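You operate a simulated robot arm through the tools that you are given. There is no shell and no other tool. Be economical: measure what you need, move in short steps, check, and stop when the job is done.

Carry out the task below with a simulated robot arm. There is one attempt and no reset: what you move stays moved.

TASK
Fit the blue lens in the air helmet in place of the frosted one.
Fine: free the latch, raise the frame, lay the frosted lens in the scrap tray, seat the new lens, then shut the frame and latch it.

The check looks at the end state, three seconds after you hand in, the way a careful person would. Anything else that was tipped, shoved, dropped, spilled or broken makes it a failure.

THE ROBOT
A 7-joint arm with a two-finger parallel gripper, fixed in place. Base frame: the origin is at the foot of the arm, x ahead of it, y to its left, z up. Units: mm, rad, N and s.
With the tool pointing down near the work surface it reaches from about 400 to 900 mm from the base axis. Its first joint turns from -2.007 to 2.007 rad. Payload 3.91 kg.
The TCP is the grasp point between the finger pads, 30 mm short of the fingertips. In the tool frame z runs along the fingers and y along their closing line. The gripper opens to 110 mm. The fingers are 20 mm wide and 10 mm thick; the gripper's body (48 by 112 mm) begins 55 mm behind the TCP.
Orientation is that of the tool frame in the base frame, as a unit quaternion [x, y, z, w]. With the fingers straight down and closing along the base's y, the tool's x points along the base's -x, its y along +y and its z along -z.

THE INTERFACE
- The arm moves only by the tool servo_tool. Its argument "commands" is text: rows parted by semicolons, each of 6 numbers parted by spaces: the shift along the base's x, y, z in m, then the turn, a rotation vector about the base's x, y, z in degrees. In form: x y z ax ay az; .... A call has 1 to 8 rows; each row shifts and turns the commanded pose from where the row before left it. "claw" is the opening, from 0 (shut) to 1 (fully open), set as the call begins (left out, the last holds). Rows are played at 5 a second. More than 50 mm and 0.15 rad between two rows, or a gripper value outside its range, and nothing of the call is played. Where a pose cannot be reached the arm comes as near as it can. A force on the tool above 40 N (or 10 N above the force at the start of the call, whichever is more), or a blocked arm, ends the call early, and 0.2 s more pass. The fingers move at their own pace (about 153 mm/s each) and stop on an object; they squeeze with about 24 N. The grip force told is the motor's: it shows also when the fingers shut on nothing. Time passes only in rows, and 0.2 s behind the last, so rows that do not move let the fingers close. It gives the time, the measured TCP pose, the force on the tool (base axes), the opening and the grip force at its end, in the units of the frame above (readings bear some noise), and new pictures: "show" is both (left out), scene, wrist or none.
- Cameras (640 x 400 px; columns grow to the right, rows downward): "scene" is fixed at [221.1, 644.2, 1783.8]; the picture's right is [-0.76, -0.65, 0.00], its down [-0.48, 0.56, -0.68] and it looks along [0.44, -0.52, -0.74] (base axes); focal length 333 px, centre (320, 200). "wrist" rides on the gripper at [-36, 0, -57] in the tool frame; the picture's right is [0.00, -1.00, 0.00], its down [0.97, 0.00, -0.24] and it looks along [0.24, 0.00, 0.97] (tool axes); focal length 218 px, centre (320, 200). There is no depth. A picture from a camera that has moved, and an enlarged one, comes with that camera's place and axes in the base frame and with its lens. The place of the scene camera against the robot may be out by one fixed shift of up to 18 mm in any direction.
- move_column(by): slides the trunk up (or, below 0, down) by that many mm; the arm rides with it, the base frame stays. It gives what a move gives, with no picture.
- close_up(camera, box): a new picture of the part [left, top, right, bottom] of that camera's present view, enlarged. The clock stands still meanwhile.
- close_job(): hands the job in; it is judged then, once.

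Go step by step. Nothing tells you positions but the pictures and the camera data: compare them with the known pose of the tool, close in by small moves and look again before you grip or let go. The budget is 120 turns and 150 pictures, counting those below and the enlarged ones. Unless the task says otherwise, let go and move clear before handing in, and close with one line.

The tools are called after "Call:" by a JSON object that holds its "fn" and its "kwargs". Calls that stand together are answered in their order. servo_tool: Moves the arm, as the interface text tells. Its arguments: {"type":"object","properties":{"commands":{"type":"string"},"claw":{"type":"number"},"show":{"type":"string","enum":["both","scene","wrist","none"]}},"required":["commands"]} The other tools are called the same way: move_column (by) slides the trunk up or down; close_up (camera, box) takes an enlarged picture of a part of a camera's view; close_job () hands the job in.

At the start:

```text
clock: 0.0
tool_pos: [402.5, 209.3, 1453.6]
tcp_rot: [0.0, 1.0, 0.0, 0.001]
ft_force: [-0.6, 0.8, 0.3]
width: 110.0
finger_force: 0.0
trunk travel left (down, up): [-900.0, 90.0]
```

scene: 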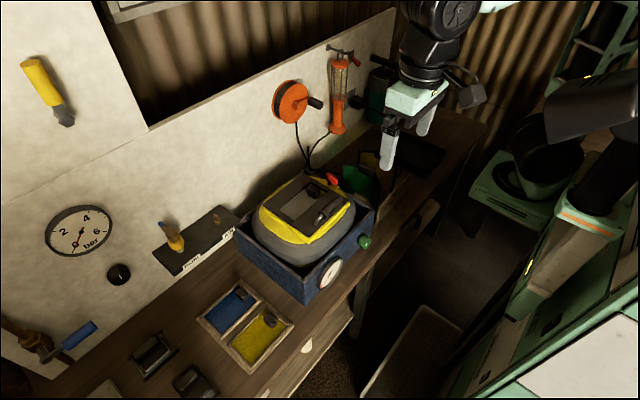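
wrist: 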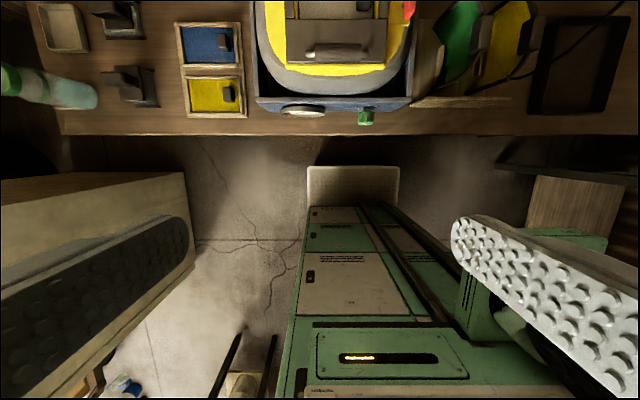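

I see the helmet in a blue box in the middle, lens holders around it, and I need a closer look at everything before moving.

Call:
{"fn": "close_up", "kwargs": {"camera": "scene", "box": [180, 150, 420, 300]}}

Call:
{"fn": "close_up", "kwargs": {"camera": "wrist", "box": [160, 0, 640, 140]}}

Call:
{"fn": "close_up", "kwargs": {"camera": "scene", "box": [60, 240, 320, 400]}}

```text
2.67 times, centred on (300, 225) of scene
camera zoom: at [221.1, 644.2, 1783.8], right [-0.76, -0.65, 0.0], down [-0.48, 0.56, -0.68], along [0.44, -0.52, -0.74], focal length 888 px, centre (373, 133)
```

zoom: 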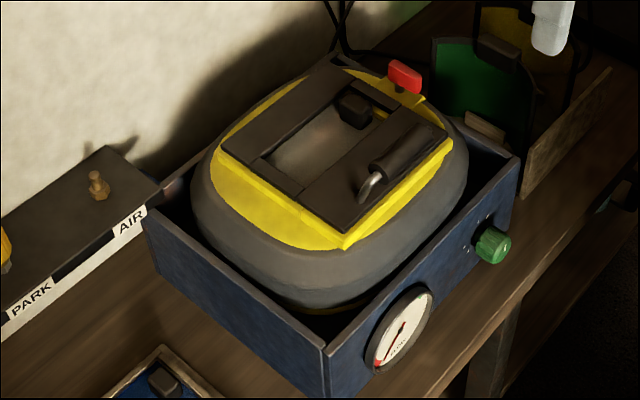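

```text
1.33 times, centred on (400, 70) of wrist
camera zoom: at [438.8, 208.7, 1510.8], right [0.0, -1.0, 0.0], down [-0.97, 0.0, 0.24], along [-0.24, 0.0, -0.97], focal length 291 px, centre (213, 373)
```

zoom: 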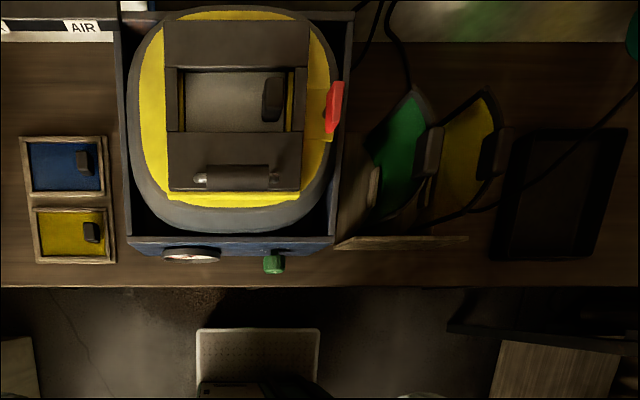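

```text
2.46 times, centred on (190, 320) of scene
camera zoom: at [221.1, 644.2, 1783.8], right [-0.76, -0.65, 0.0], down [-0.48, 0.56, -0.68], along [0.44, -0.52, -0.74], focal length 820 px, centre (640, -95)
```

zoom: 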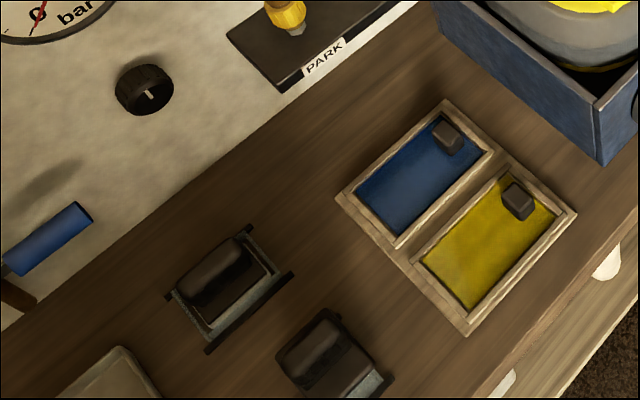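

The helmet is near (650, 180). I move the arm above it for a better view.

Call:
{"fn": "servo_tool", "kwargs": {"commands": "0.045 0 -0.015 0 0 0;0.045 0 -0.015 0 0 0;0.045 0 -0.015 0 0 0;0.045 0 -0.015 0 0 0;0.045 0 -0.015 0 0 0;0.045 0 -0.015 0 0 0"}}

```text
clock: 1.4
tool_pos: [674.6, 206.5, 1366.6]
tcp_rot: [0.0, 1.0, 0.0, -0.001]
ft_force: [-0.4, 0.0, 0.2]
width: 110.0
finger_force: 0.1
trunk travel left (down, up): [-900.0, 90.0]
camera wrist: at [710.2, 207.8, 1422.2], right [0.0, -1.0, 0.0], down [-0.97, 0.0, 0.24], along [-0.24, 0.0, -0.97], focal length 218 px, centre (320, 200)
```

scene: 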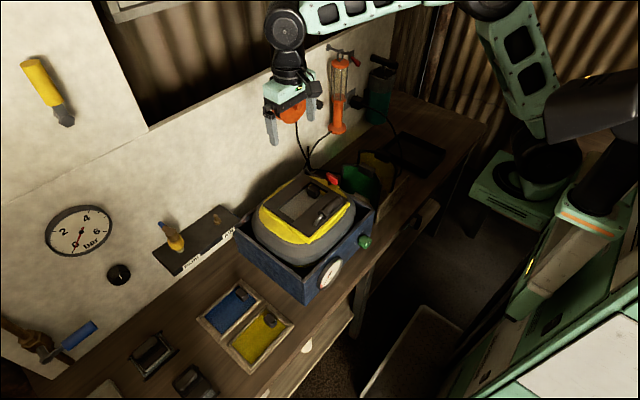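
wrist: 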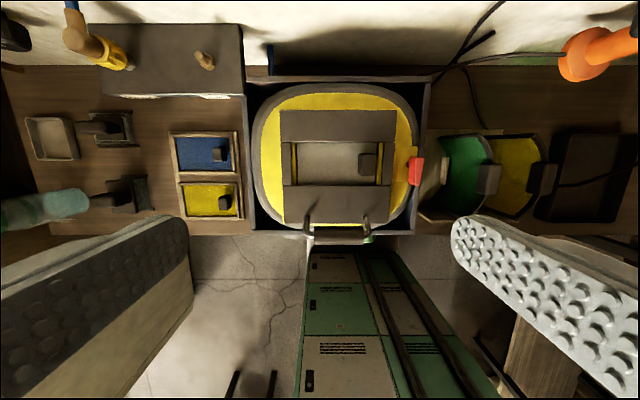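

A good overhead view; I enlarge the helmet, the lens tray, and the right-hand items.

Call:
{"fn": "close_up", "kwargs": {"camera": "wrist", "box": [240, 70, 440, 250]}}

Call:
{"fn": "close_up", "kwargs": {"camera": "wrist", "box": [0, 20, 250, 230]}}

Call:
{"fn": "close_up", "kwargs": {"camera": "wrist", "box": [400, 80, 640, 240]}}

```text
2.22 times, centred on (340, 160) of wrist
camera zoom: at [710.2, 207.8, 1422.2], right [0.0, -1.0, 0.0], down [-0.97, 0.0, 0.24], along [-0.24, 0.0, -0.97], focal length 485 px, centre (276, 289)
```

zoom: 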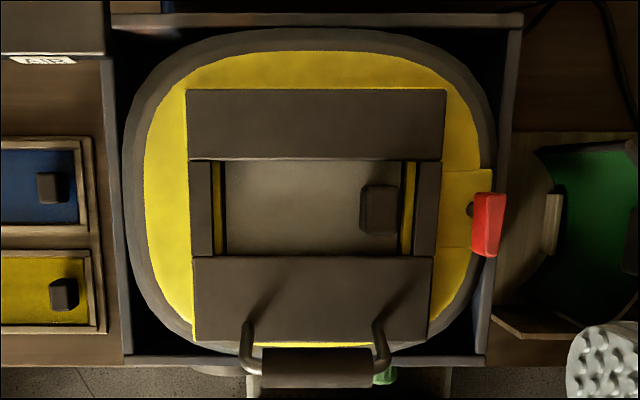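

```text
1.90 times, centred on (125, 125) of wrist
camera zoom: at [710.2, 207.8, 1422.2], right [0.0, -1.0, 0.0], down [-0.97, 0.0, 0.24], along [-0.24, 0.0, -0.97], focal length 416 px, centre (691, 343)
```

zoom: 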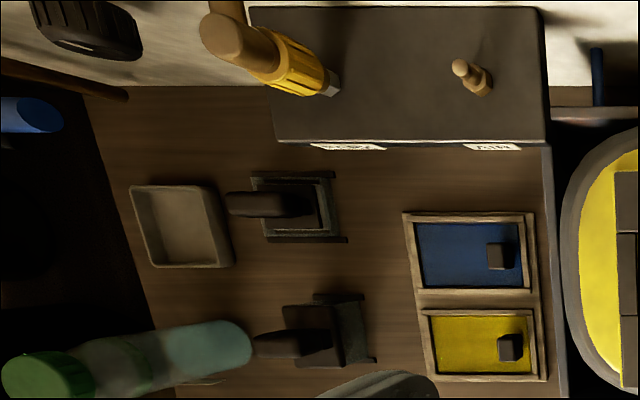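

```text
2.50 times, centred on (520, 160) of wrist
camera zoom: at [710.2, 207.8, 1422.2], right [0.0, -1.0, 0.0], down [-0.97, 0.0, 0.24], along [-0.24, 0.0, -0.97], focal length 546 px, centre (-180, 300)
```

zoom: 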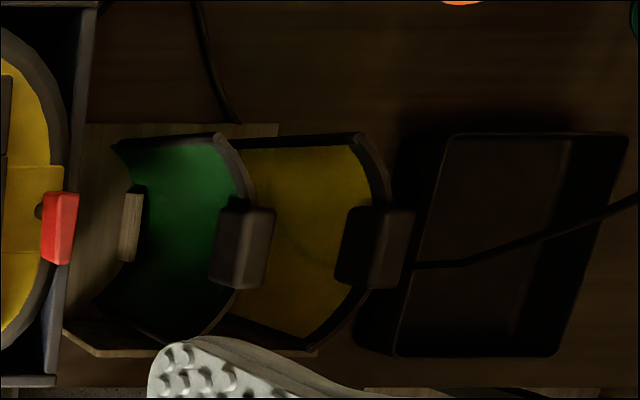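

I want to understand the latch and handle, so I back off and tilt the tool to look from the front side.

Call:
{"fn": "servo_tool", "kwargs": {"commands": "-0.04 -0.005 -0.025 0 -8 0;-0.04 -0.005 -0.025 0 -8 0;-0.04 -0.005 -0.025 0 -8 0;-0.04 -0.005 -0.025 0 -8 0;-0.04 -0.005 -0.025 0 -8 0;-0.04 -0.005 -0.025 0 -8 0", "show": "wrist"}}

Call:
{"fn": "close_up", "kwargs": {"camera": "wrist", "box": [220, 100, 460, 250]}}

```text
clock: 2.8
tool_pos: [437.7, 177.2, 1210.2]
tcp_rot: [-0.001, 0.913, 0.0, 0.408]
ft_force: [-0.7, 0.4, 0.5]
width: 109.9
finger_force: 0.1
trunk travel left (down, up): [-900.0, 90.0]
camera wrist: at [418.5, 177.7, 1275.5], right [0.0, -1.0, 0.0], down [-0.83, 0.0, -0.56], along [0.56, 0.0, -0.83], focal length 218 px, centre (320, 200)
```

wrist: 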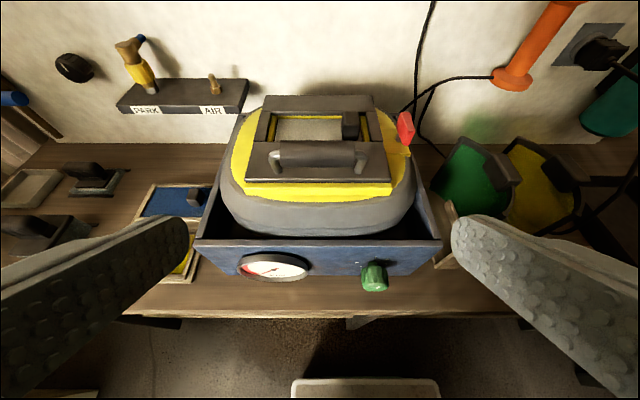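

```text
2.67 times, centred on (340, 175) of wrist
camera zoom: at [418.5, 177.7, 1275.5], right [0.0, -1.0, 0.0], down [-0.83, 0.0, -0.56], along [0.56, 0.0, -0.83], focal length 582 px, centre (267, 267)
```

zoom: 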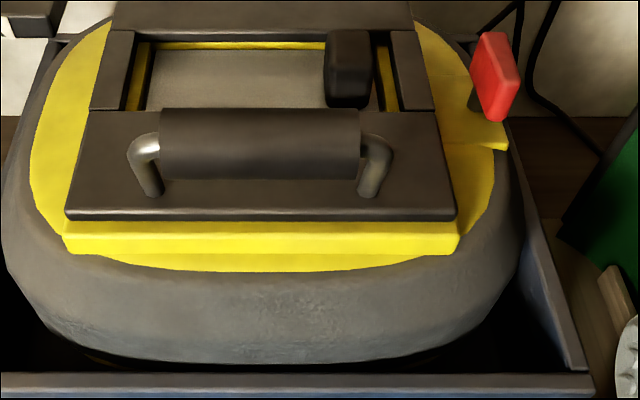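

The red latch sits at about (672, 58, 1078); the frame top is a flat rectangle x 585–763, y 93–269, z ~1070. I zoom in further on the latch and handle.

Call:
{"fn": "close_up", "kwargs": {"camera": "wrist", "box": [370, 90, 450, 140]}}

Call:
{"fn": "close_up", "kwargs": {"camera": "scene", "box": [280, 160, 360, 210]}}

```text
8.00 times, centred on (410, 115) of wrist
camera zoom: at [418.5, 177.7, 1275.5], right [0.0, -1.0, 0.0], down [-0.83, 0.0, -0.56], along [0.56, 0.0, -0.83], focal length 1746 px, centre (-400, 880)
```

zoom: 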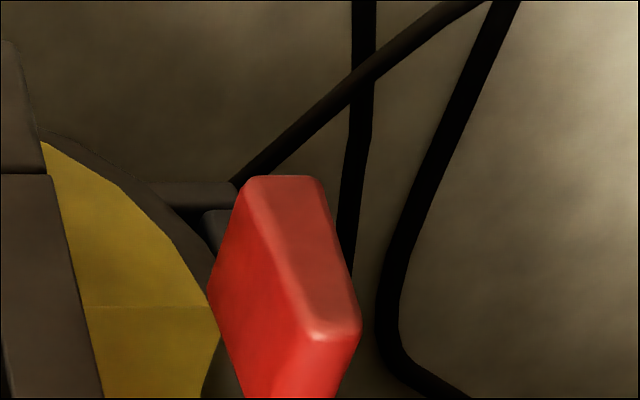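

```text
8.00 times, centred on (320, 185) of scene
camera zoom: at [221.1, 644.2, 1783.8], right [-0.76, -0.65, 0.0], down [-0.48, 0.56, -0.68], along [0.44, -0.52, -0.74], focal length 2665 px, centre (320, 320)
```

zoom: 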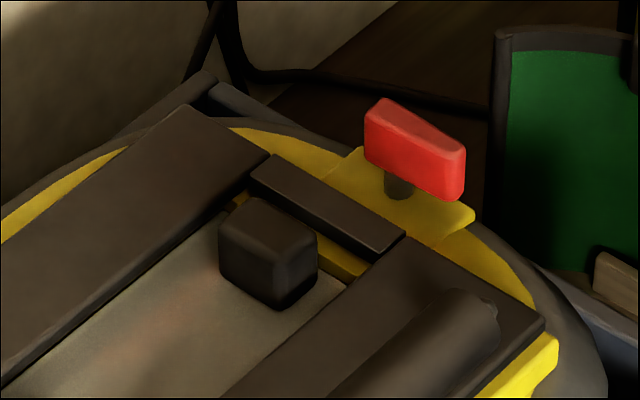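

The latch is a red bar lying along x on a round post, a quarter-turn type. I bring the tool upright above it for a close look.

Call:
{"fn": "servo_tool", "kwargs": {"commands": "0.039 -0.02 0.005 0 8 0;0.039 -0.02 0.005 0 8 0;0.039 -0.02 0 0 8 0;0.039 -0.02 0 0 8 0;0.039 -0.02 0 0 8 0;0.039 -0.019 0 0 8.2 0", "show": "wrist", "claw": 0.5}}

Call:
{"fn": "close_up", "kwargs": {"camera": "wrist", "box": [240, 120, 400, 280]}}

```text
clock: 4.2
tool_pos: [668.7, 57.2, 1223.8]
tcp_rot: [0.0, 1.0, 0.001, -0.003]
ft_force: [-0.4, 1.3, -0.5]
width: 55.1
finger_force: 0.1
trunk travel left (down, up): [-900.0, 90.0]
camera wrist: at [704.9, 58.3, 1280.6], right [0.0, -1.0, 0.0], down [-0.97, 0.0, 0.24], along [-0.24, 0.0, -0.97], focal length 218 px, centre (320, 200)
```

wrist: 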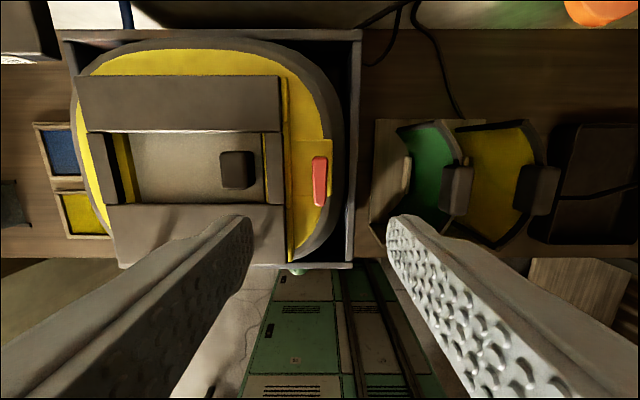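

```text
2.50 times, centred on (320, 200) of wrist
camera zoom: at [704.9, 58.3, 1280.6], right [0.0, -1.0, 0.0], down [-0.97, 0.0, 0.24], along [-0.24, 0.0, -0.97], focal length 546 px, centre (320, 200)
```

zoom: 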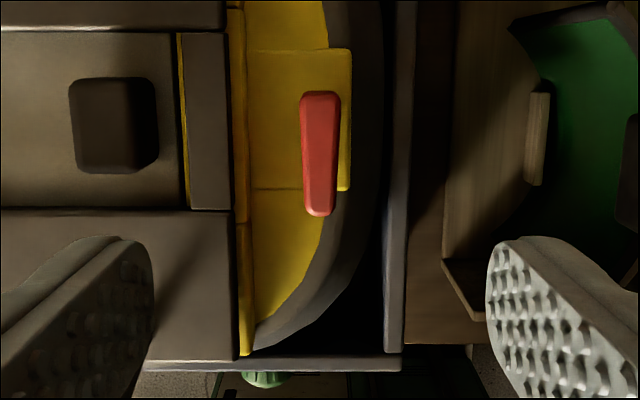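

The lever tapers toward -x, with its pivot near x≈682, top at about z 1092. I lower over it with a narrow opening.

Call:
{"fn": "servo_tool", "kwargs": {"commands": "0.012 0.001 -0.04 0 0 0;0 0 -0.04 0 0 0;0 0 -0.02 0 0 0;0 0 0 0 0 0", "claw": 0.36}}

Call:
{"fn": "close_up", "kwargs": {"camera": "scene", "box": [280, 140, 376, 200]}}

```text
clock: 5.2
tool_pos: [680.8, 61.9, 1124.3]
tcp_rot: [0.0, 1.0, 0.0, -0.002]
ft_force: [-0.3, 0.4, -0.7]
width: 39.7
finger_force: 0.1
trunk travel left (down, up): [-900.0, 90.0]
camera wrist: at [716.9, 62.2, 1180.4], right [0.0, -1.0, 0.0], down [-0.97, 0.0, 0.24], along [-0.24, 0.0, -0.97], focal length 218 px, centre (320, 200)
```

scene: 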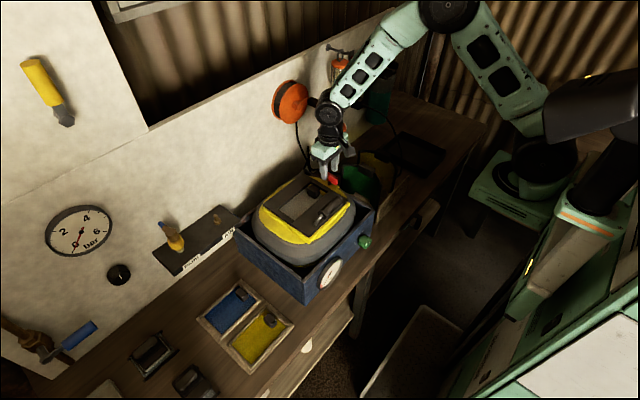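
wrist: 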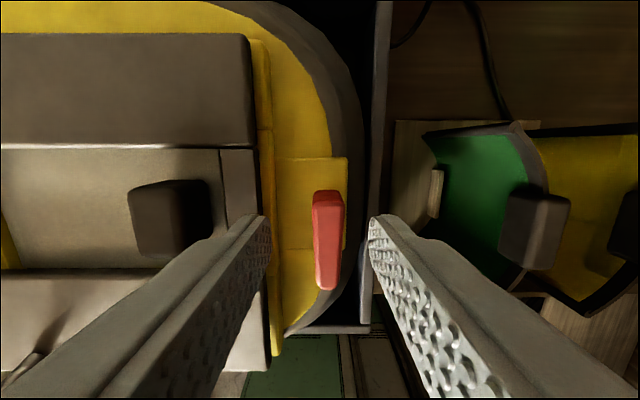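

```text
6.67 times, centred on (328, 170) of scene
camera zoom: at [221.1, 644.2, 1783.8], right [-0.76, -0.65, 0.0], down [-0.48, 0.56, -0.68], along [0.44, -0.52, -0.74], focal length 2221 px, centre (267, 400)
```

zoom: 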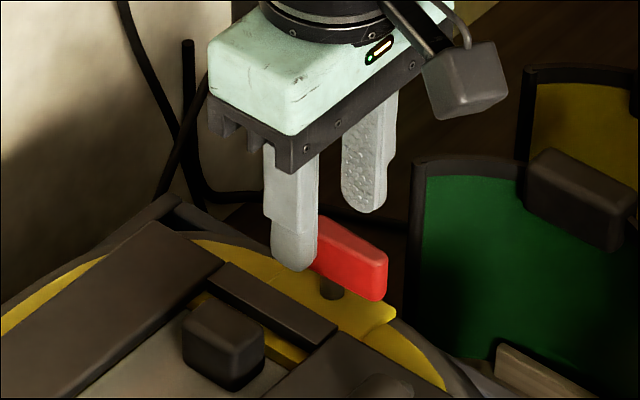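

The fingers straddle the lever. I lower to grip height and close.

Call:
{"fn": "servo_tool", "kwargs": {"commands": "0.002 -0.0025 -0.015 0 0 0;0 0 -0.013 0 0 0;0 0 0 0 0 0", "show": "none"}}

Call:
{"fn": "servo_tool", "kwargs": {"commands": "0 0 0 0 0 0;0 0 0 0 0 0", "claw": 0}}

Call:
{"fn": "close_up", "kwargs": {"camera": "scene", "box": [280, 140, 376, 200]}}

```text
clock: 6.0
tool_pos: [681.4, 57.1, 1095.3]
tcp_rot: [0.0, 1.0, 0.0, -0.002]
ft_force: [-0.3, 0.5, -0.1]
width: 39.6
finger_force: 0.0
trunk travel left (down, up): [-900.0, 90.0]
```

```text
clock: 6.6
tool_pos: [680.7, 59.2, 1095.0]
tcp_rot: [0.0, 1.0, 0.0, -0.002]
ft_force: [-0.3, 1.2, -1.3]
width: 14.8
finger_force: 44.4
trunk travel left (down, up): [-900.0, 90.0]
camera wrist: at [717.7, 58.5, 1151.7], right [0.0, -1.0, 0.0], down [-0.97, 0.0, 0.24], along [-0.24, 0.0, -0.97], focal length 218 px, centre (320, 200)
```

scene: 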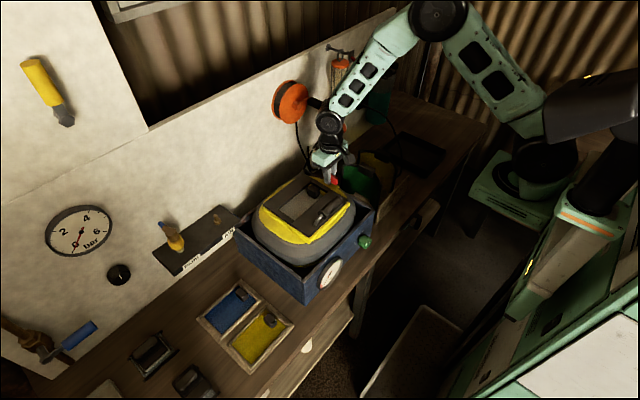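
wrist: 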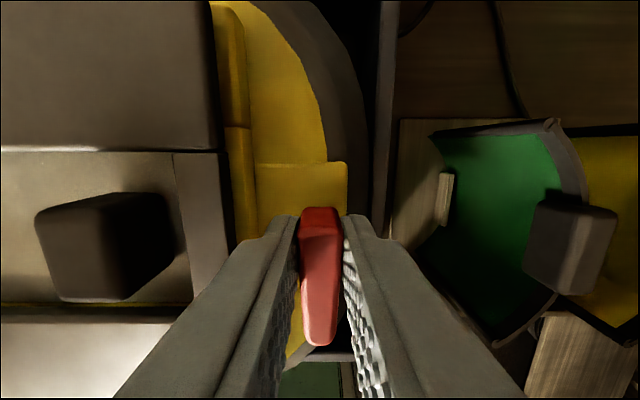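

```text
6.67 times, centred on (328, 170) of scene
camera zoom: at [221.1, 644.2, 1783.8], right [-0.76, -0.65, 0.0], down [-0.48, 0.56, -0.68], along [0.44, -0.52, -0.74], focal length 2221 px, centre (267, 400)
```

zoom: 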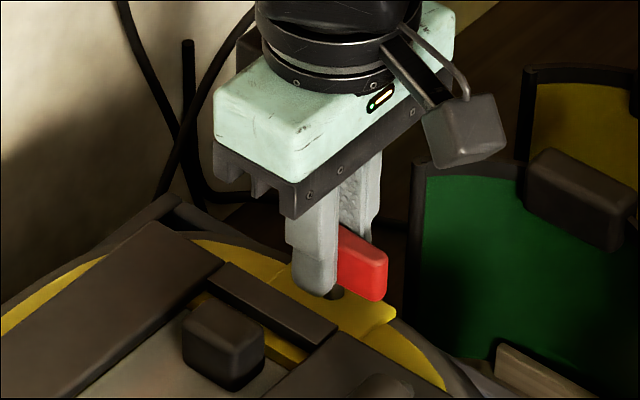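

The lever is gripped. I try a small turn about z to feel which way it gives.

Call:
{"fn": "servo_tool", "kwargs": {"commands": "0 0 0 0 0 7;0 0 0 0 0 7;0 0 0 0 0 0", "show": "wrist"}}

```text
clock: 7.4
tool_pos: [681.5, 58.9, 1094.8]
tcp_rot: [-0.122, 0.992, -0.001, -0.002]
ft_force: [4.0, 4.0, -13.5]
width: 14.8
finger_force: 45.3
trunk travel left (down, up): [-900.0, 90.0]
camera wrist: at [716.6, 67.6, 1151.7], right [0.24, -0.97, 0.0], down [-0.94, -0.24, 0.24], along [-0.24, -0.06, -0.97], focal length 218 px, centre (320, 200)
```

wrist: 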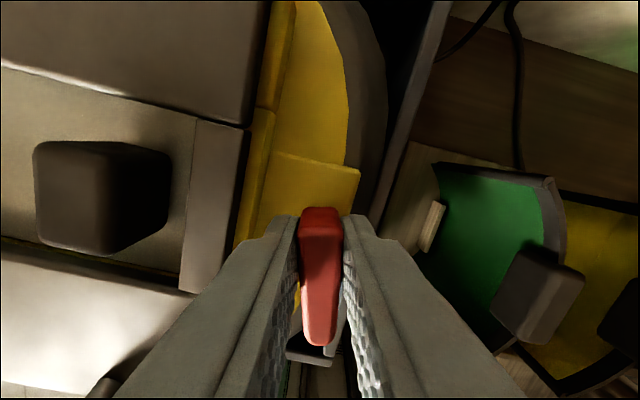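

The lever turns with the hand. I carry on.

Call:
{"fn": "servo_tool", "kwargs": {"commands": "0 0 0 0 0 8;0 0 0 0 0 8;0 0 0 0 0 8;0 0 0 0 0 8;0 0 0 0 0 0", "show": "wrist"}}

```text
clock: 8.6
tool_pos: [680.4, 60.0, 1096.2]
tcp_rot: [-0.392, 0.92, -0.001, -0.002]
ft_force: [4.9, 7.4, -12.7]
width: 14.6
finger_force: 44.8
trunk travel left (down, up): [-900.0, 90.0]
camera wrist: at [706.4, 85.4, 1151.7], right [0.72, -0.69, 0.0], down [-0.67, -0.7, 0.24], along [-0.17, -0.18, -0.97], focal length 218 px, centre (320, 200)
```

wrist: 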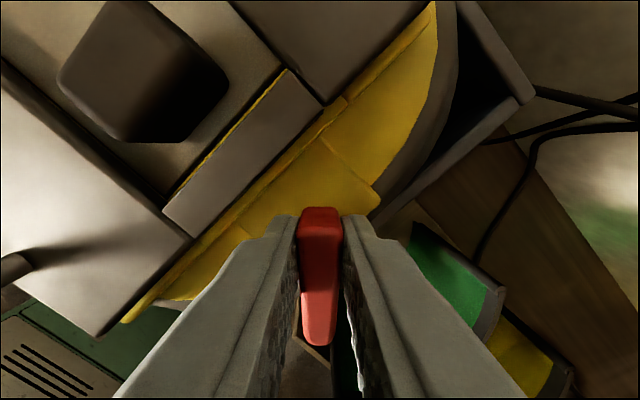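

Still turning freely; on to about 90°.

Call:
{"fn": "servo_tool", "kwargs": {"commands": "0 0 0 0 0 8;0 0 0 0 0 8;0 0 0 0 0 8;0 0 0 0 0 8;0 0 0 0 0 8;0 0 0 0 0 4;0 0 0 0 0 0"}}

```text
clock: 10.2
tool_pos: [680.9, 58.8, 1095.5]
tcp_rot: [0.707, -0.707, 0.001, 0.002]
ft_force: [-3.4, 18.9, -19.2]
width: 14.3
finger_force: 45.1
trunk travel left (down, up): [-900.0, 90.0]
camera wrist: at [680.5, 95.7, 1151.8], right [1.0, 0.0, 0.0], down [0.0, -0.97, 0.24], along [0.0, -0.24, -0.97], focal length 218 px, centre (320, 200)
```

scene: 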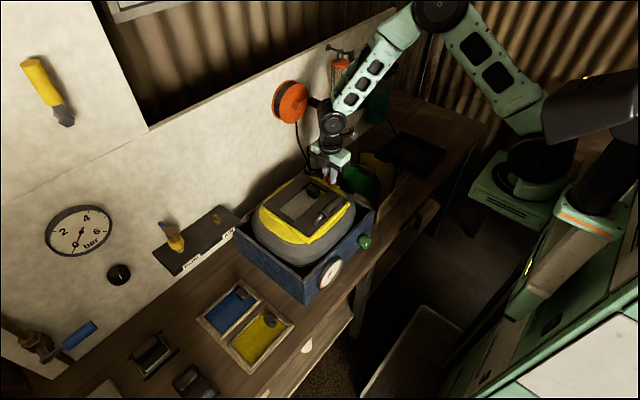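
wrist: 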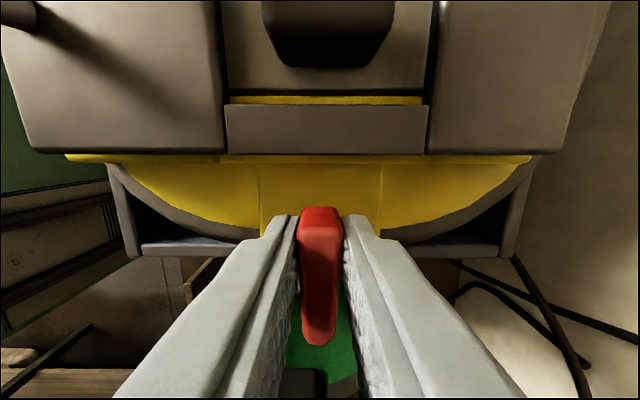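

The lever now points outward (-y). I release, rise, and look.

Call:
{"fn": "servo_tool", "kwargs": {"commands": "0 0 0 0 0 0;0 0 0 0 0 0;0 0 0.03 0 0 0;0 0 0.04 0 0 0;0 0 0.04 0 0 0;0 0 0 0 0 0", "claw": 0.4, "show": "wrist"}}

Call:
{"fn": "close_up", "kwargs": {"camera": "scene", "box": [256, 150, 384, 230]}}

```text
clock: 11.6
tool_pos: [680.1, 59.2, 1207.8]
tcp_rot: [-0.706, 0.708, -0.001, -0.002]
ft_force: [0.0, 0.0, 0.4]
width: 44.2
finger_force: 0.0
trunk travel left (down, up): [-900.0, 90.0]
camera wrist: at [680.0, 95.5, 1264.3], right [1.0, 0.0, 0.0], down [0.0, -0.97, 0.24], along [0.0, -0.24, -0.97], focal length 218 px, centre (320, 200)
```

wrist: 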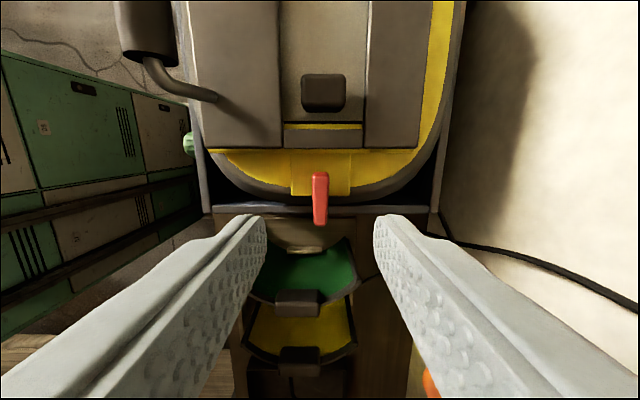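

```text
5.00 times, centred on (320, 190) of scene
camera zoom: at [221.1, 644.2, 1783.8], right [-0.76, -0.65, 0.0], down [-0.48, 0.56, -0.68], along [0.44, -0.52, -0.74], focal length 1666 px, centre (320, 250)
```

zoom: 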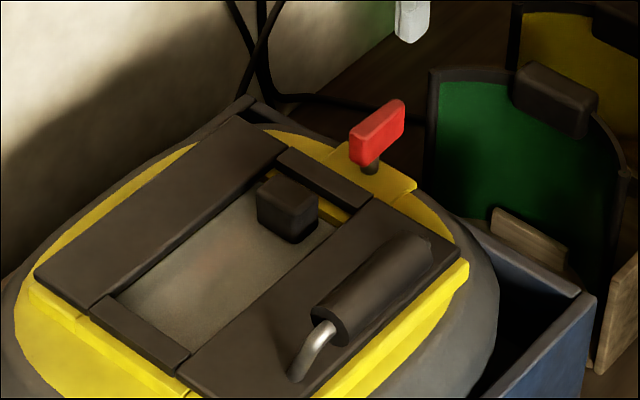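

The latch is open (lever pointing outward). The frame handle is a bar along y at about (581, 180, 1119), so the frame hinges at the back near x≈765. I'll take the handle from the front with the fingers closing in the vertical plane, so first I go to a standoff pose tilted forward.

Call:
{"fn": "servo_tool", "kwargs": {"commands": "-0.025 0.015 0.008 0 -8 0;-0.025 0.015 0.008 0 -8 0;-0.025 0.015 0.008 0 -8 0;-0.025 0.015 0.008 0 -8 0;-0.025 0.015 0.008 0 -8 0;-0.025 0.015 0.008 0 -8 0;-0.025 0.015 0.008 0 -8 0;-0.025 0.015 0.0 0 -8 0"}}

```text
clock: 13.4
tool_pos: [480.9, 178.3, 1264.2]
tcp_rot: [-0.599, 0.6, -0.376, 0.374]
ft_force: [-0.4, -0.3, -0.5]
width: 43.9
finger_force: 0.0
trunk travel left (down, up): [-900.0, 90.0]
camera wrist: at [430.9, 214.1, 1288.8], right [0.44, 0.0, 0.9], down [-0.22, -0.97, 0.11], along [0.87, -0.24, -0.42], focal length 218 px, centre (320, 200)
```

scene: 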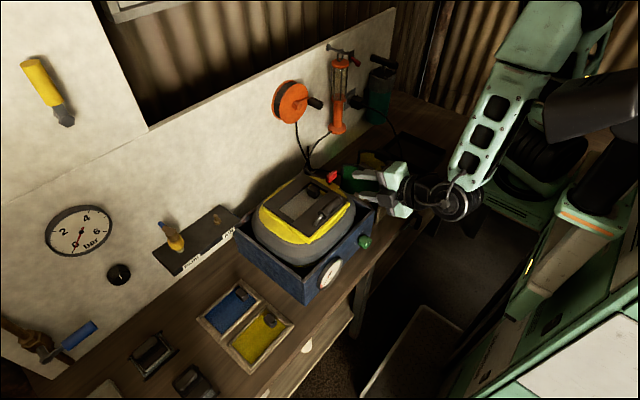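
wrist: 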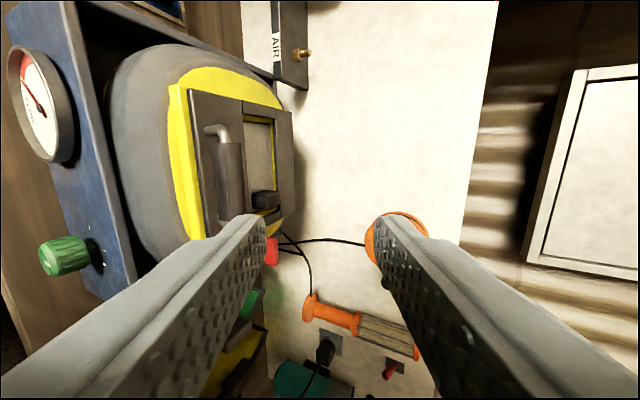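

Pose reached. I drop to the standoff line in front of the handle.

Call:
{"fn": "servo_tool", "kwargs": {"commands": "0.005 0.001 -0.037 0 0 0;0.005 0.001 -0.037 0 0 0;0.008 0 -0.035 0 0 0;0 0 0 0 0 0"}}

Call:
{"fn": "close_up", "kwargs": {"camera": "scene", "box": [256, 150, 416, 250]}}

```text
clock: 14.4
tool_pos: [497.5, 180.0, 1152.2]
tcp_rot: [-0.599, 0.6, -0.376, 0.374]
ft_force: [0.7, -1.1, 0.1]
width: 43.9
finger_force: 0.0
trunk travel left (down, up): [-900.0, 90.0]
camera wrist: at [446.9, 217.7, 1176.1], right [0.44, 0.0, 0.9], down [-0.22, -0.97, 0.11], along [0.87, -0.24, -0.43], focal length 218 px, centre (320, 200)
```

scene: 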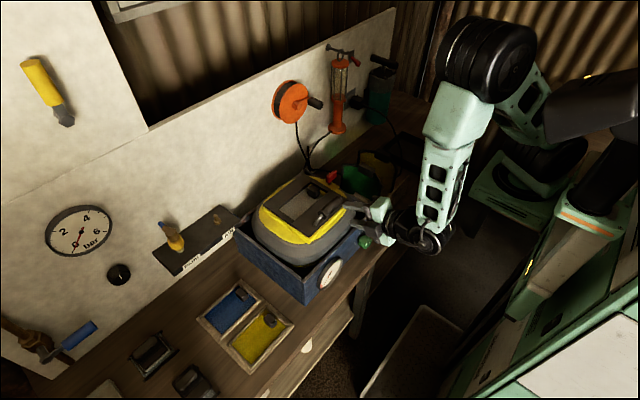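
wrist: 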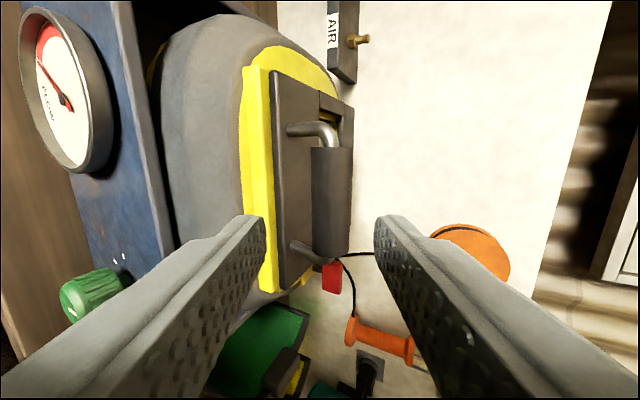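

```text
4.00 times, centred on (336, 200) of scene
camera zoom: at [221.1, 644.2, 1783.8], right [-0.76, -0.65, 0.0], down [-0.48, 0.56, -0.68], along [0.44, -0.52, -0.74], focal length 1332 px, centre (256, 200)
```

zoom: 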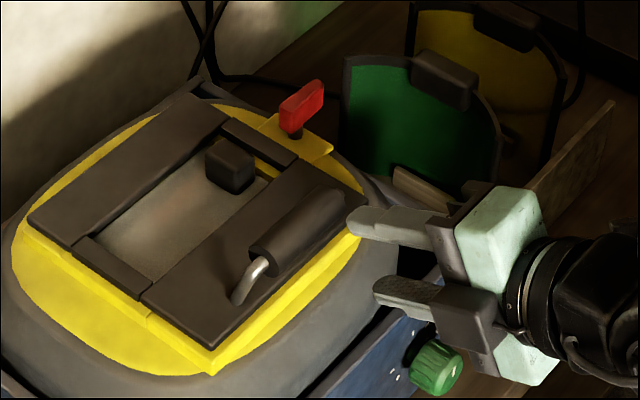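

The handle bar shows at about (583, 180, 1118), diameter 28. I flatten the approach a little so the lower finger clears the frame.

Call:
{"fn": "servo_tool", "kwargs": {"commands": "0.009 0 -0.008 0 -8 0;0.009 0 -0.008 0 -2 0;0 0 0 0 0 0"}}

Call:
{"fn": "close_up", "kwargs": {"camera": "scene", "box": [256, 150, 416, 250]}}

```text
clock: 15.2
tool_pos: [516.7, 180.1, 1136.7]
tcp_rot: [-0.563, 0.566, -0.426, 0.425]
ft_force: [1.2, -0.3, -0.6]
width: 44.0
finger_force: 0.1
trunk travel left (down, up): [-900.0, 90.0]
camera wrist: at [462.6, 217.0, 1151.4], right [0.27, 0.0, 0.96], down [-0.23, -0.97, 0.07], along [0.93, -0.24, -0.27], focal length 218 px, centre (320, 200)
```

scene: 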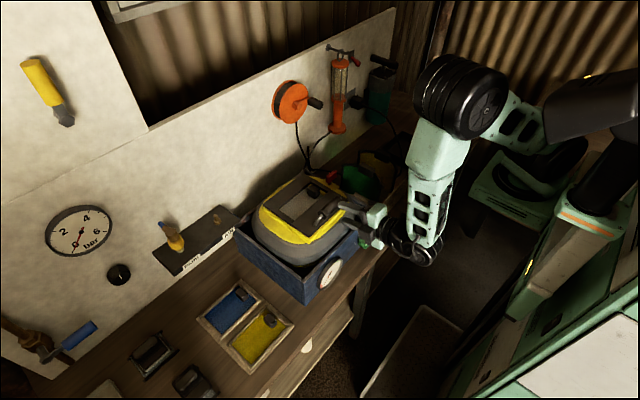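
wrist: 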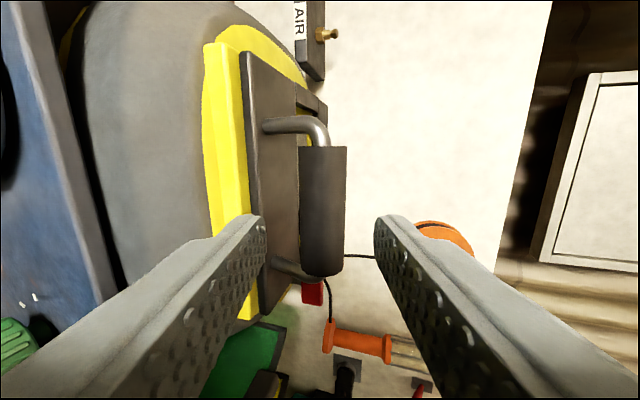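

```text
4.00 times, centred on (336, 200) of scene
camera zoom: at [221.1, 644.2, 1783.8], right [-0.76, -0.65, 0.0], down [-0.48, 0.56, -0.68], along [0.44, -0.52, -0.74], focal length 1332 px, centre (256, 200)
```

zoom: 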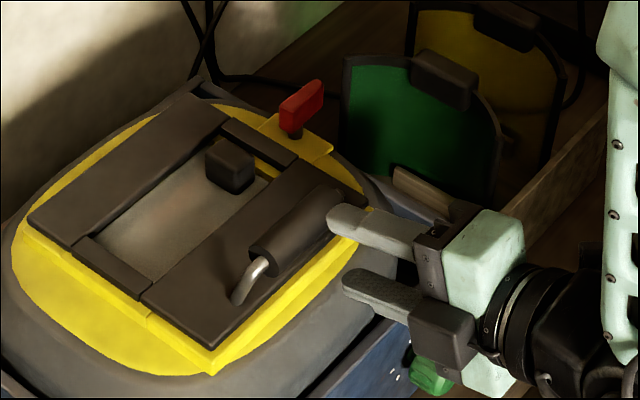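

Geometry agrees (frame top ~1070, bar centre ~1118). I advance onto the bar and close.

Call:
{"fn": "servo_tool", "kwargs": {"commands": "0.028 0 -0.008 0 0 0;0.028 0 -0.0075 0 0 0;0 0 0 0 0 0", "show": "wrist"}}

```text
clock: 16.0
tool_pos: [574.3, 180.4, 1122.9]
tcp_rot: [-0.565, 0.565, -0.427, 0.424]
ft_force: [0.1, -0.3, 0.1]
width: 43.8
finger_force: 0.1
trunk travel left (down, up): [-900.0, 90.0]
camera wrist: at [520.0, 216.5, 1138.0], right [0.28, 0.0, 0.96], down [-0.23, -0.97, 0.07], along [0.93, -0.24, -0.27], focal length 218 px, centre (320, 200)
```

wrist: 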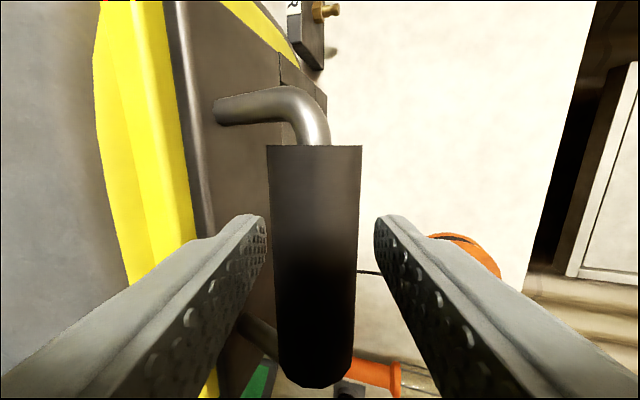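

The bar sits between the fingers. Closing.

Call:
{"fn": "servo_tool", "kwargs": {"commands": "0 0 0 0 0 0;0 0 0 0 0 0", "claw": 0, "show": "wrist"}}

```text
clock: 16.6
tool_pos: [573.6, 179.1, 1122.4]
tcp_rot: [-0.564, 0.565, -0.427, 0.424]
ft_force: [-0.4, -0.2, -0.1]
width: 26.7
finger_force: 45.0
trunk travel left (down, up): [-900.0, 90.0]
camera wrist: at [519.8, 216.5, 1138.2], right [0.28, 0.0, 0.96], down [-0.23, -0.97, 0.07], along [0.93, -0.24, -0.27], focal length 218 px, centre (320, 200)
```

wrist: 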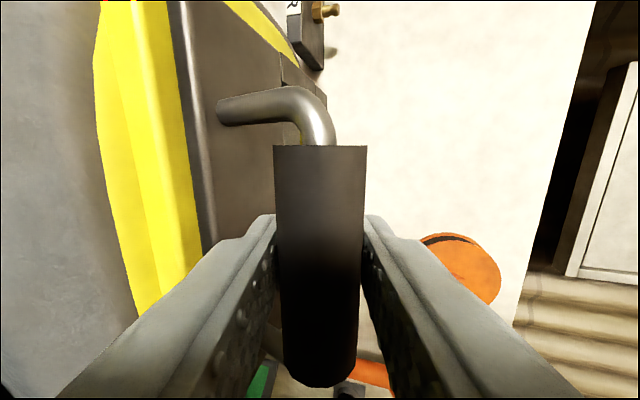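

The handle is held firmly. I begin the lift with a small 8° arc about the estimated hinge (765, 1060) and check forces.

Call:
{"fn": "servo_tool", "kwargs": {"commands": "0.005 0 0.013 0 4 0;0.0057 0 0.0128 0 4 0;0 0 0 0 0 0", "show": "scene"}}

Call:
{"fn": "close_up", "kwargs": {"camera": "scene", "box": [240, 140, 400, 240]}}

```text
clock: 17.4
tool_pos: [583.0, 179.5, 1148.2]
tcp_rot: [-0.591, 0.595, -0.387, 0.384]
ft_force: [-14.1, -9.7, 7.6]
width: 26.6
finger_force: 45.2
trunk travel left (down, up): [-900.0, 90.0]
```

scene: 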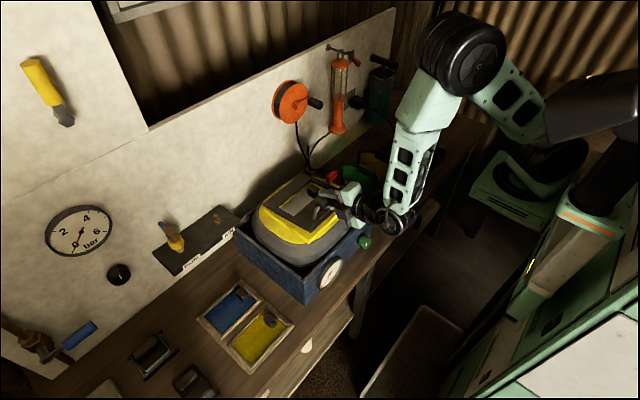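

```text
4.00 times, centred on (320, 190) of scene
camera zoom: at [221.1, 644.2, 1783.8], right [-0.76, -0.65, 0.0], down [-0.48, 0.56, -0.68], along [0.44, -0.52, -0.74], focal length 1332 px, centre (320, 240)
```

zoom: 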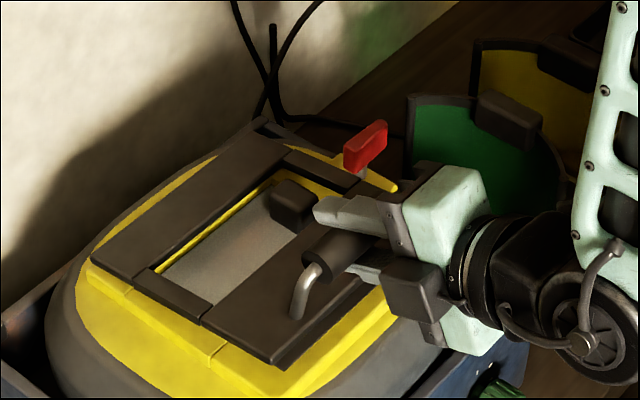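

The frame is rising about its back edge while the helmet, tab and latch remain in place. I continue the arc with slightly less x travel.

Call:
{"fn": "servo_tool", "kwargs": {"commands": "0.005 0 0.0125 0 4 0;0.006 0 0.012 0 4 0;0 0 0 0 0 0", "show": "none"}}

```text
clock: 18.2
tool_pos: [595.9, 180.1, 1174.7]
tcp_rot: [-0.617, 0.619, -0.345, 0.342]
ft_force: [11.3, -2.8, -4.9]
width: 26.5
finger_force: 45.3
trunk travel left (down, up): [-900.0, 90.0]
```

Forces are small; continuing along the arc.

Call:
{"fn": "servo_tool", "kwargs": {"commands": "0.009 0 0.0115 0 4 0;0.0095 0 0.011 0 4 0;0.010 0 0.010 0 4 0;0.0105 0 0.0095 0 4 0;0 0 0 0 0 0", "show": "scene"}}

```text
clock: 19.4
tool_pos: [631.6, 179.2, 1216.5]
tcp_rot: [-0.66, 0.661, -0.253, 0.254]
ft_force: [-13.0, -0.2, 12.6]
width: 26.5
finger_force: 44.7
trunk travel left (down, up): [-900.0, 90.0]
```

scene: 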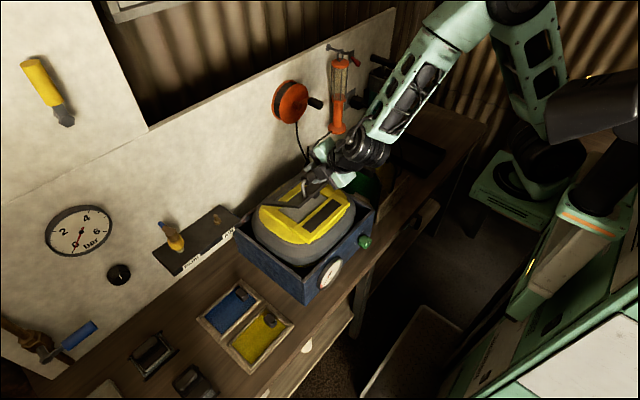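

Continuing through the upper part of the arc.

Call:
{"fn": "servo_tool", "kwargs": {"commands": "0.0105 0 0.0095 0 4 0;0.0115 0 0.0085 0 4 0;0.012 0 0.0075 0 4 0;0.0125 0 0.0065 0 4 0;0 0 0 0 0 0", "show": "scene"}}

```text
clock: 20.6
tool_pos: [678.1, 180.3, 1247.9]
tcp_rot: [-0.688, 0.689, -0.161, 0.159]
ft_force: [-10.2, 0.3, 27.2]
width: 26.6
finger_force: 45.2
trunk travel left (down, up): [-900.0, 90.0]
```

scene: 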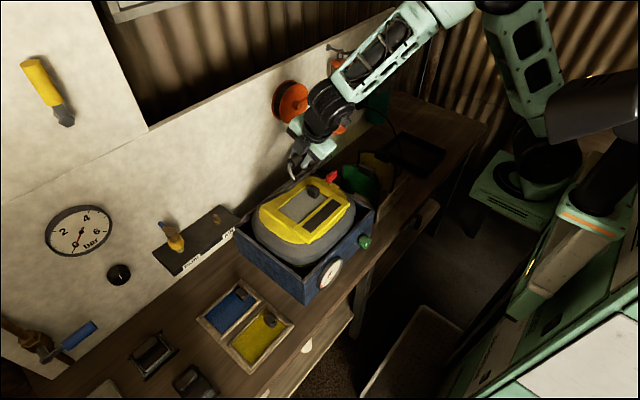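

Forces show I'm slightly inside the arc, so I add a little height and continue.

Call:
{"fn": "servo_tool", "kwargs": {"commands": "0.012 0 0.009 0 4 0;0.013 0 0.006 0 4 0;0.0135 0 0.004 0 4 0;0.014 0 0.003 0 4 0;0 0 0 0 0 0", "show": "scene"}}

Call:
{"fn": "close_up", "kwargs": {"camera": "scene", "box": [240, 80, 400, 240]}}

```text
clock: 21.8
tool_pos: [732.7, 180.7, 1265.5]
tcp_rot: [0.705, -0.704, 0.061, -0.058]
ft_force: [3.1, 16.1, -26.3]
width: 26.8
finger_force: 45.0
trunk travel left (down, up): [-900.0, 90.0]
```

scene: 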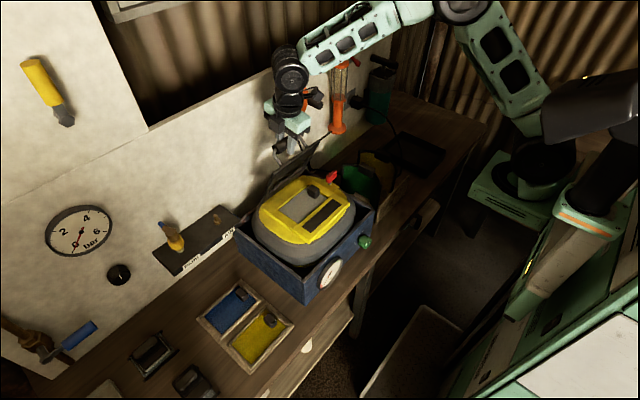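

```text
2.50 times, centred on (320, 160) of scene
camera zoom: at [221.1, 644.2, 1783.8], right [-0.76, -0.65, 0.0], down [-0.48, 0.56, -0.68], along [0.44, -0.52, -0.74], focal length 833 px, centre (320, 300)
```

zoom: 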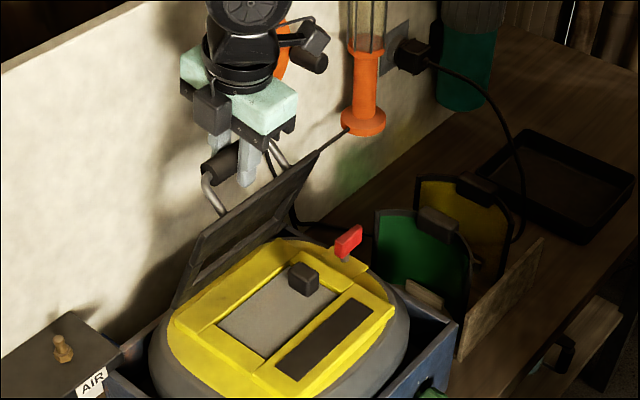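

The frame stands about 65° open; I keep going past vertical, checking forces.

Call:
{"fn": "servo_tool", "kwargs": {"commands": "0.014 0 -0.002 0 4 0;0.0142 0 0.0 0 4 0;0.0145 0 -0.0005 0 4 0;0.0145 0 -0.0015 0 4 0;0 0 0 0 0 0", "show": "scene"}}

```text
clock: 23.0
tool_pos: [791.7, 180.2, 1267.0]
tcp_rot: [0.706, -0.706, -0.034, 0.035]
ft_force: [5.8, 8.5, 25.5]
width: 26.3
finger_force: 45.4
trunk travel left (down, up): [-900.0, 90.0]
```

scene: 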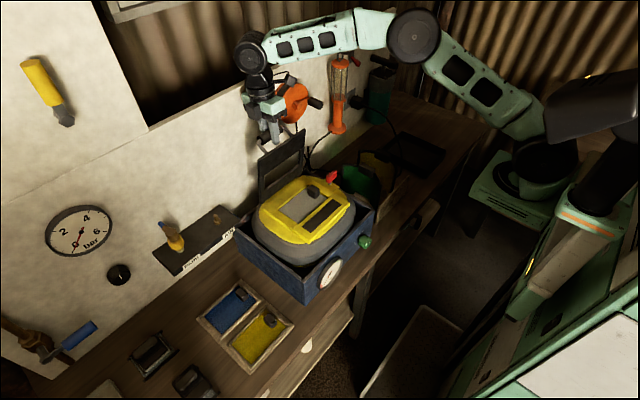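

Call:
{"fn": "servo_tool", "kwargs": {"commands": "0.0145 0 0.0 0 4 0;0.014 0 -0.0015 0 4 0;0.0135 0 -0.0035 0 4 0;0 0 0 0 0 0", "show": "scene"}}

Call:
{"fn": "close_up", "kwargs": {"camera": "scene", "box": [220, 80, 380, 240]}}

```text
clock: 23.8
tool_pos: [802.6, 179.2, 1264.6]
tcp_rot: [0.703, -0.697, -0.105, 0.099]
ft_force: [0.7, 9.7, 1.3]
width: 26.5
finger_force: 45.9
out of reach, approached as far as the arm can: row 2, 3
trunk travel left (down, up): [-900.0, 90.0]
stopped in row 3: the force on the tool passed its limit (the readings are from after the stop); the commanded pose is now the measured one
```

scene: 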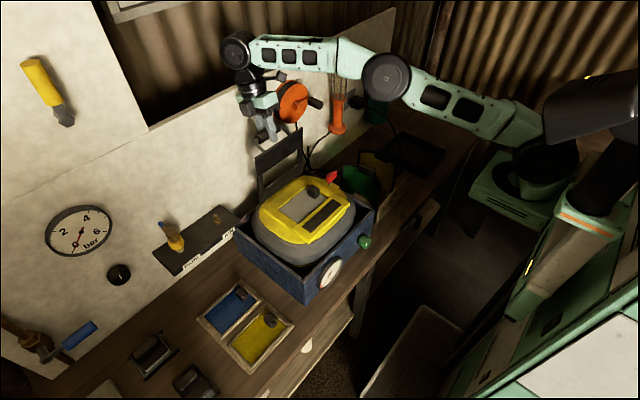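

```text
2.50 times, centred on (300, 160) of scene
camera zoom: at [221.1, 644.2, 1783.8], right [-0.76, -0.65, 0.0], down [-0.48, 0.56, -0.68], along [0.44, -0.52, -0.74], focal length 833 px, centre (370, 300)
```

zoom: 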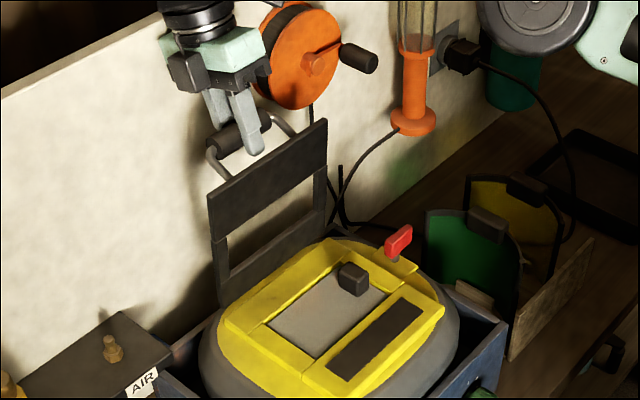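

The arm is near full reach with this tilt. The handle is round, so I rotate the wrist back about the bar axis to gain reach, keeping the bar in place.

Call:
{"fn": "servo_tool", "kwargs": {"commands": "-0.0014 0 0.0002 0 -8 0;-0.0014 0 0.0002 0 -8 0;-0.0014 0 -0.0002 0 -8 0;-0.0014 0 -0.0002 0 -8 0;0 0 0 0 0 0", "show": "none"}}

Call:
{"fn": "close_up", "kwargs": {"camera": "scene", "box": [220, 80, 380, 240]}}

```text
clock: 25.0
tool_pos: [796.8, 178.4, 1265.6]
tcp_rot: [0.704, -0.697, 0.093, -0.098]
ft_force: [-3.0, 11.0, 5.8]
width: 26.7
finger_force: 44.4
trunk travel left (down, up): [-900.0, 90.0]
```

```text
2.50 times, centred on (300, 160) of scene
camera zoom: at [221.1, 644.2, 1783.8], right [-0.76, -0.65, 0.0], down [-0.48, 0.56, -0.68], along [0.44, -0.52, -0.74], focal length 833 px, centre (370, 300)
```

zoom: 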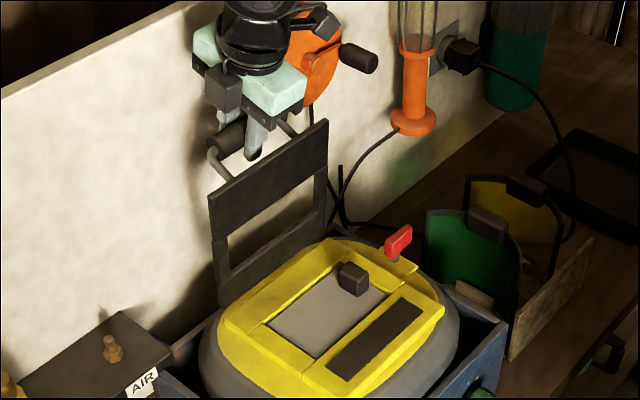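

That worked. Now I push the bar further back along the arc with the tool orientation fixed.

Call:
{"fn": "servo_tool", "kwargs": {"commands": "0.012 0 -0.0025 0 0 0;0.012 0 -0.0035 0 0 0;0.012 0 -0.0045 0 0 0;0 0 0 0 0 0", "show": "none"}}

Call:
{"fn": "close_up", "kwargs": {"camera": "scene", "box": [220, 80, 380, 240]}}

```text
clock: 26.0
tool_pos: [834.2, 178.1, 1254.3]
tcp_rot: [0.704, -0.698, 0.092, -0.097]
ft_force: [-3.1, 7.9, 2.7]
width: 26.8
finger_force: 44.7
trunk travel left (down, up): [-900.0, 90.0]
```

```text
2.50 times, centred on (300, 160) of scene
camera zoom: at [221.1, 644.2, 1783.8], right [-0.76, -0.65, 0.0], down [-0.48, 0.56, -0.68], along [0.44, -0.52, -0.74], focal length 833 px, centre (370, 300)
```

zoom: 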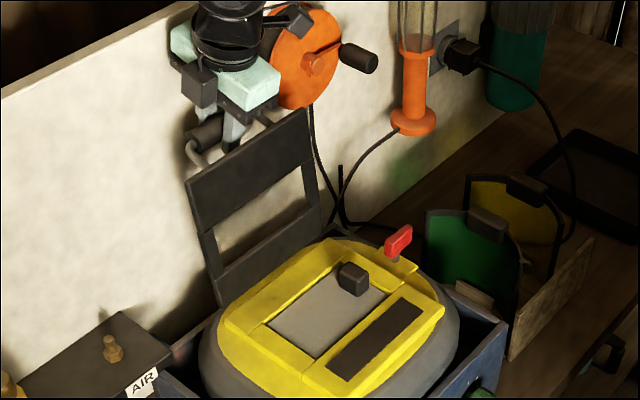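

Call:
{"fn": "servo_tool", "kwargs": {"commands": "0.011 0 -0.0045 0 0 0;0.011 0 -0.005 0 0 0;0 0 0 0 0 0", "show": "none"}}

Call:
{"fn": "close_up", "kwargs": {"camera": "scene", "box": [220, 80, 380, 240]}}

```text
clock: 26.6
tool_pos: [846.8, 177.0, 1250.2]
tcp_rot: [0.705, -0.698, 0.089, -0.092]
ft_force: [-24.7, -8.1, 16.6]
width: 26.9
finger_force: 45.0
trunk travel left (down, up): [-900.0, 90.0]
stopped in row 3: the force on the tool passed its limit (the readings are from after the stop); the commanded pose is now the measured one
```

```text
2.50 times, centred on (300, 160) of scene
camera zoom: at [221.1, 644.2, 1783.8], right [-0.76, -0.65, 0.0], down [-0.48, 0.56, -0.68], along [0.44, -0.52, -0.74], focal length 833 px, centre (370, 300)
```

zoom: 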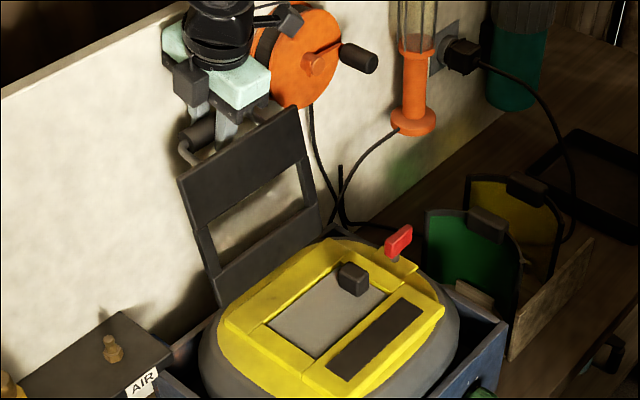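

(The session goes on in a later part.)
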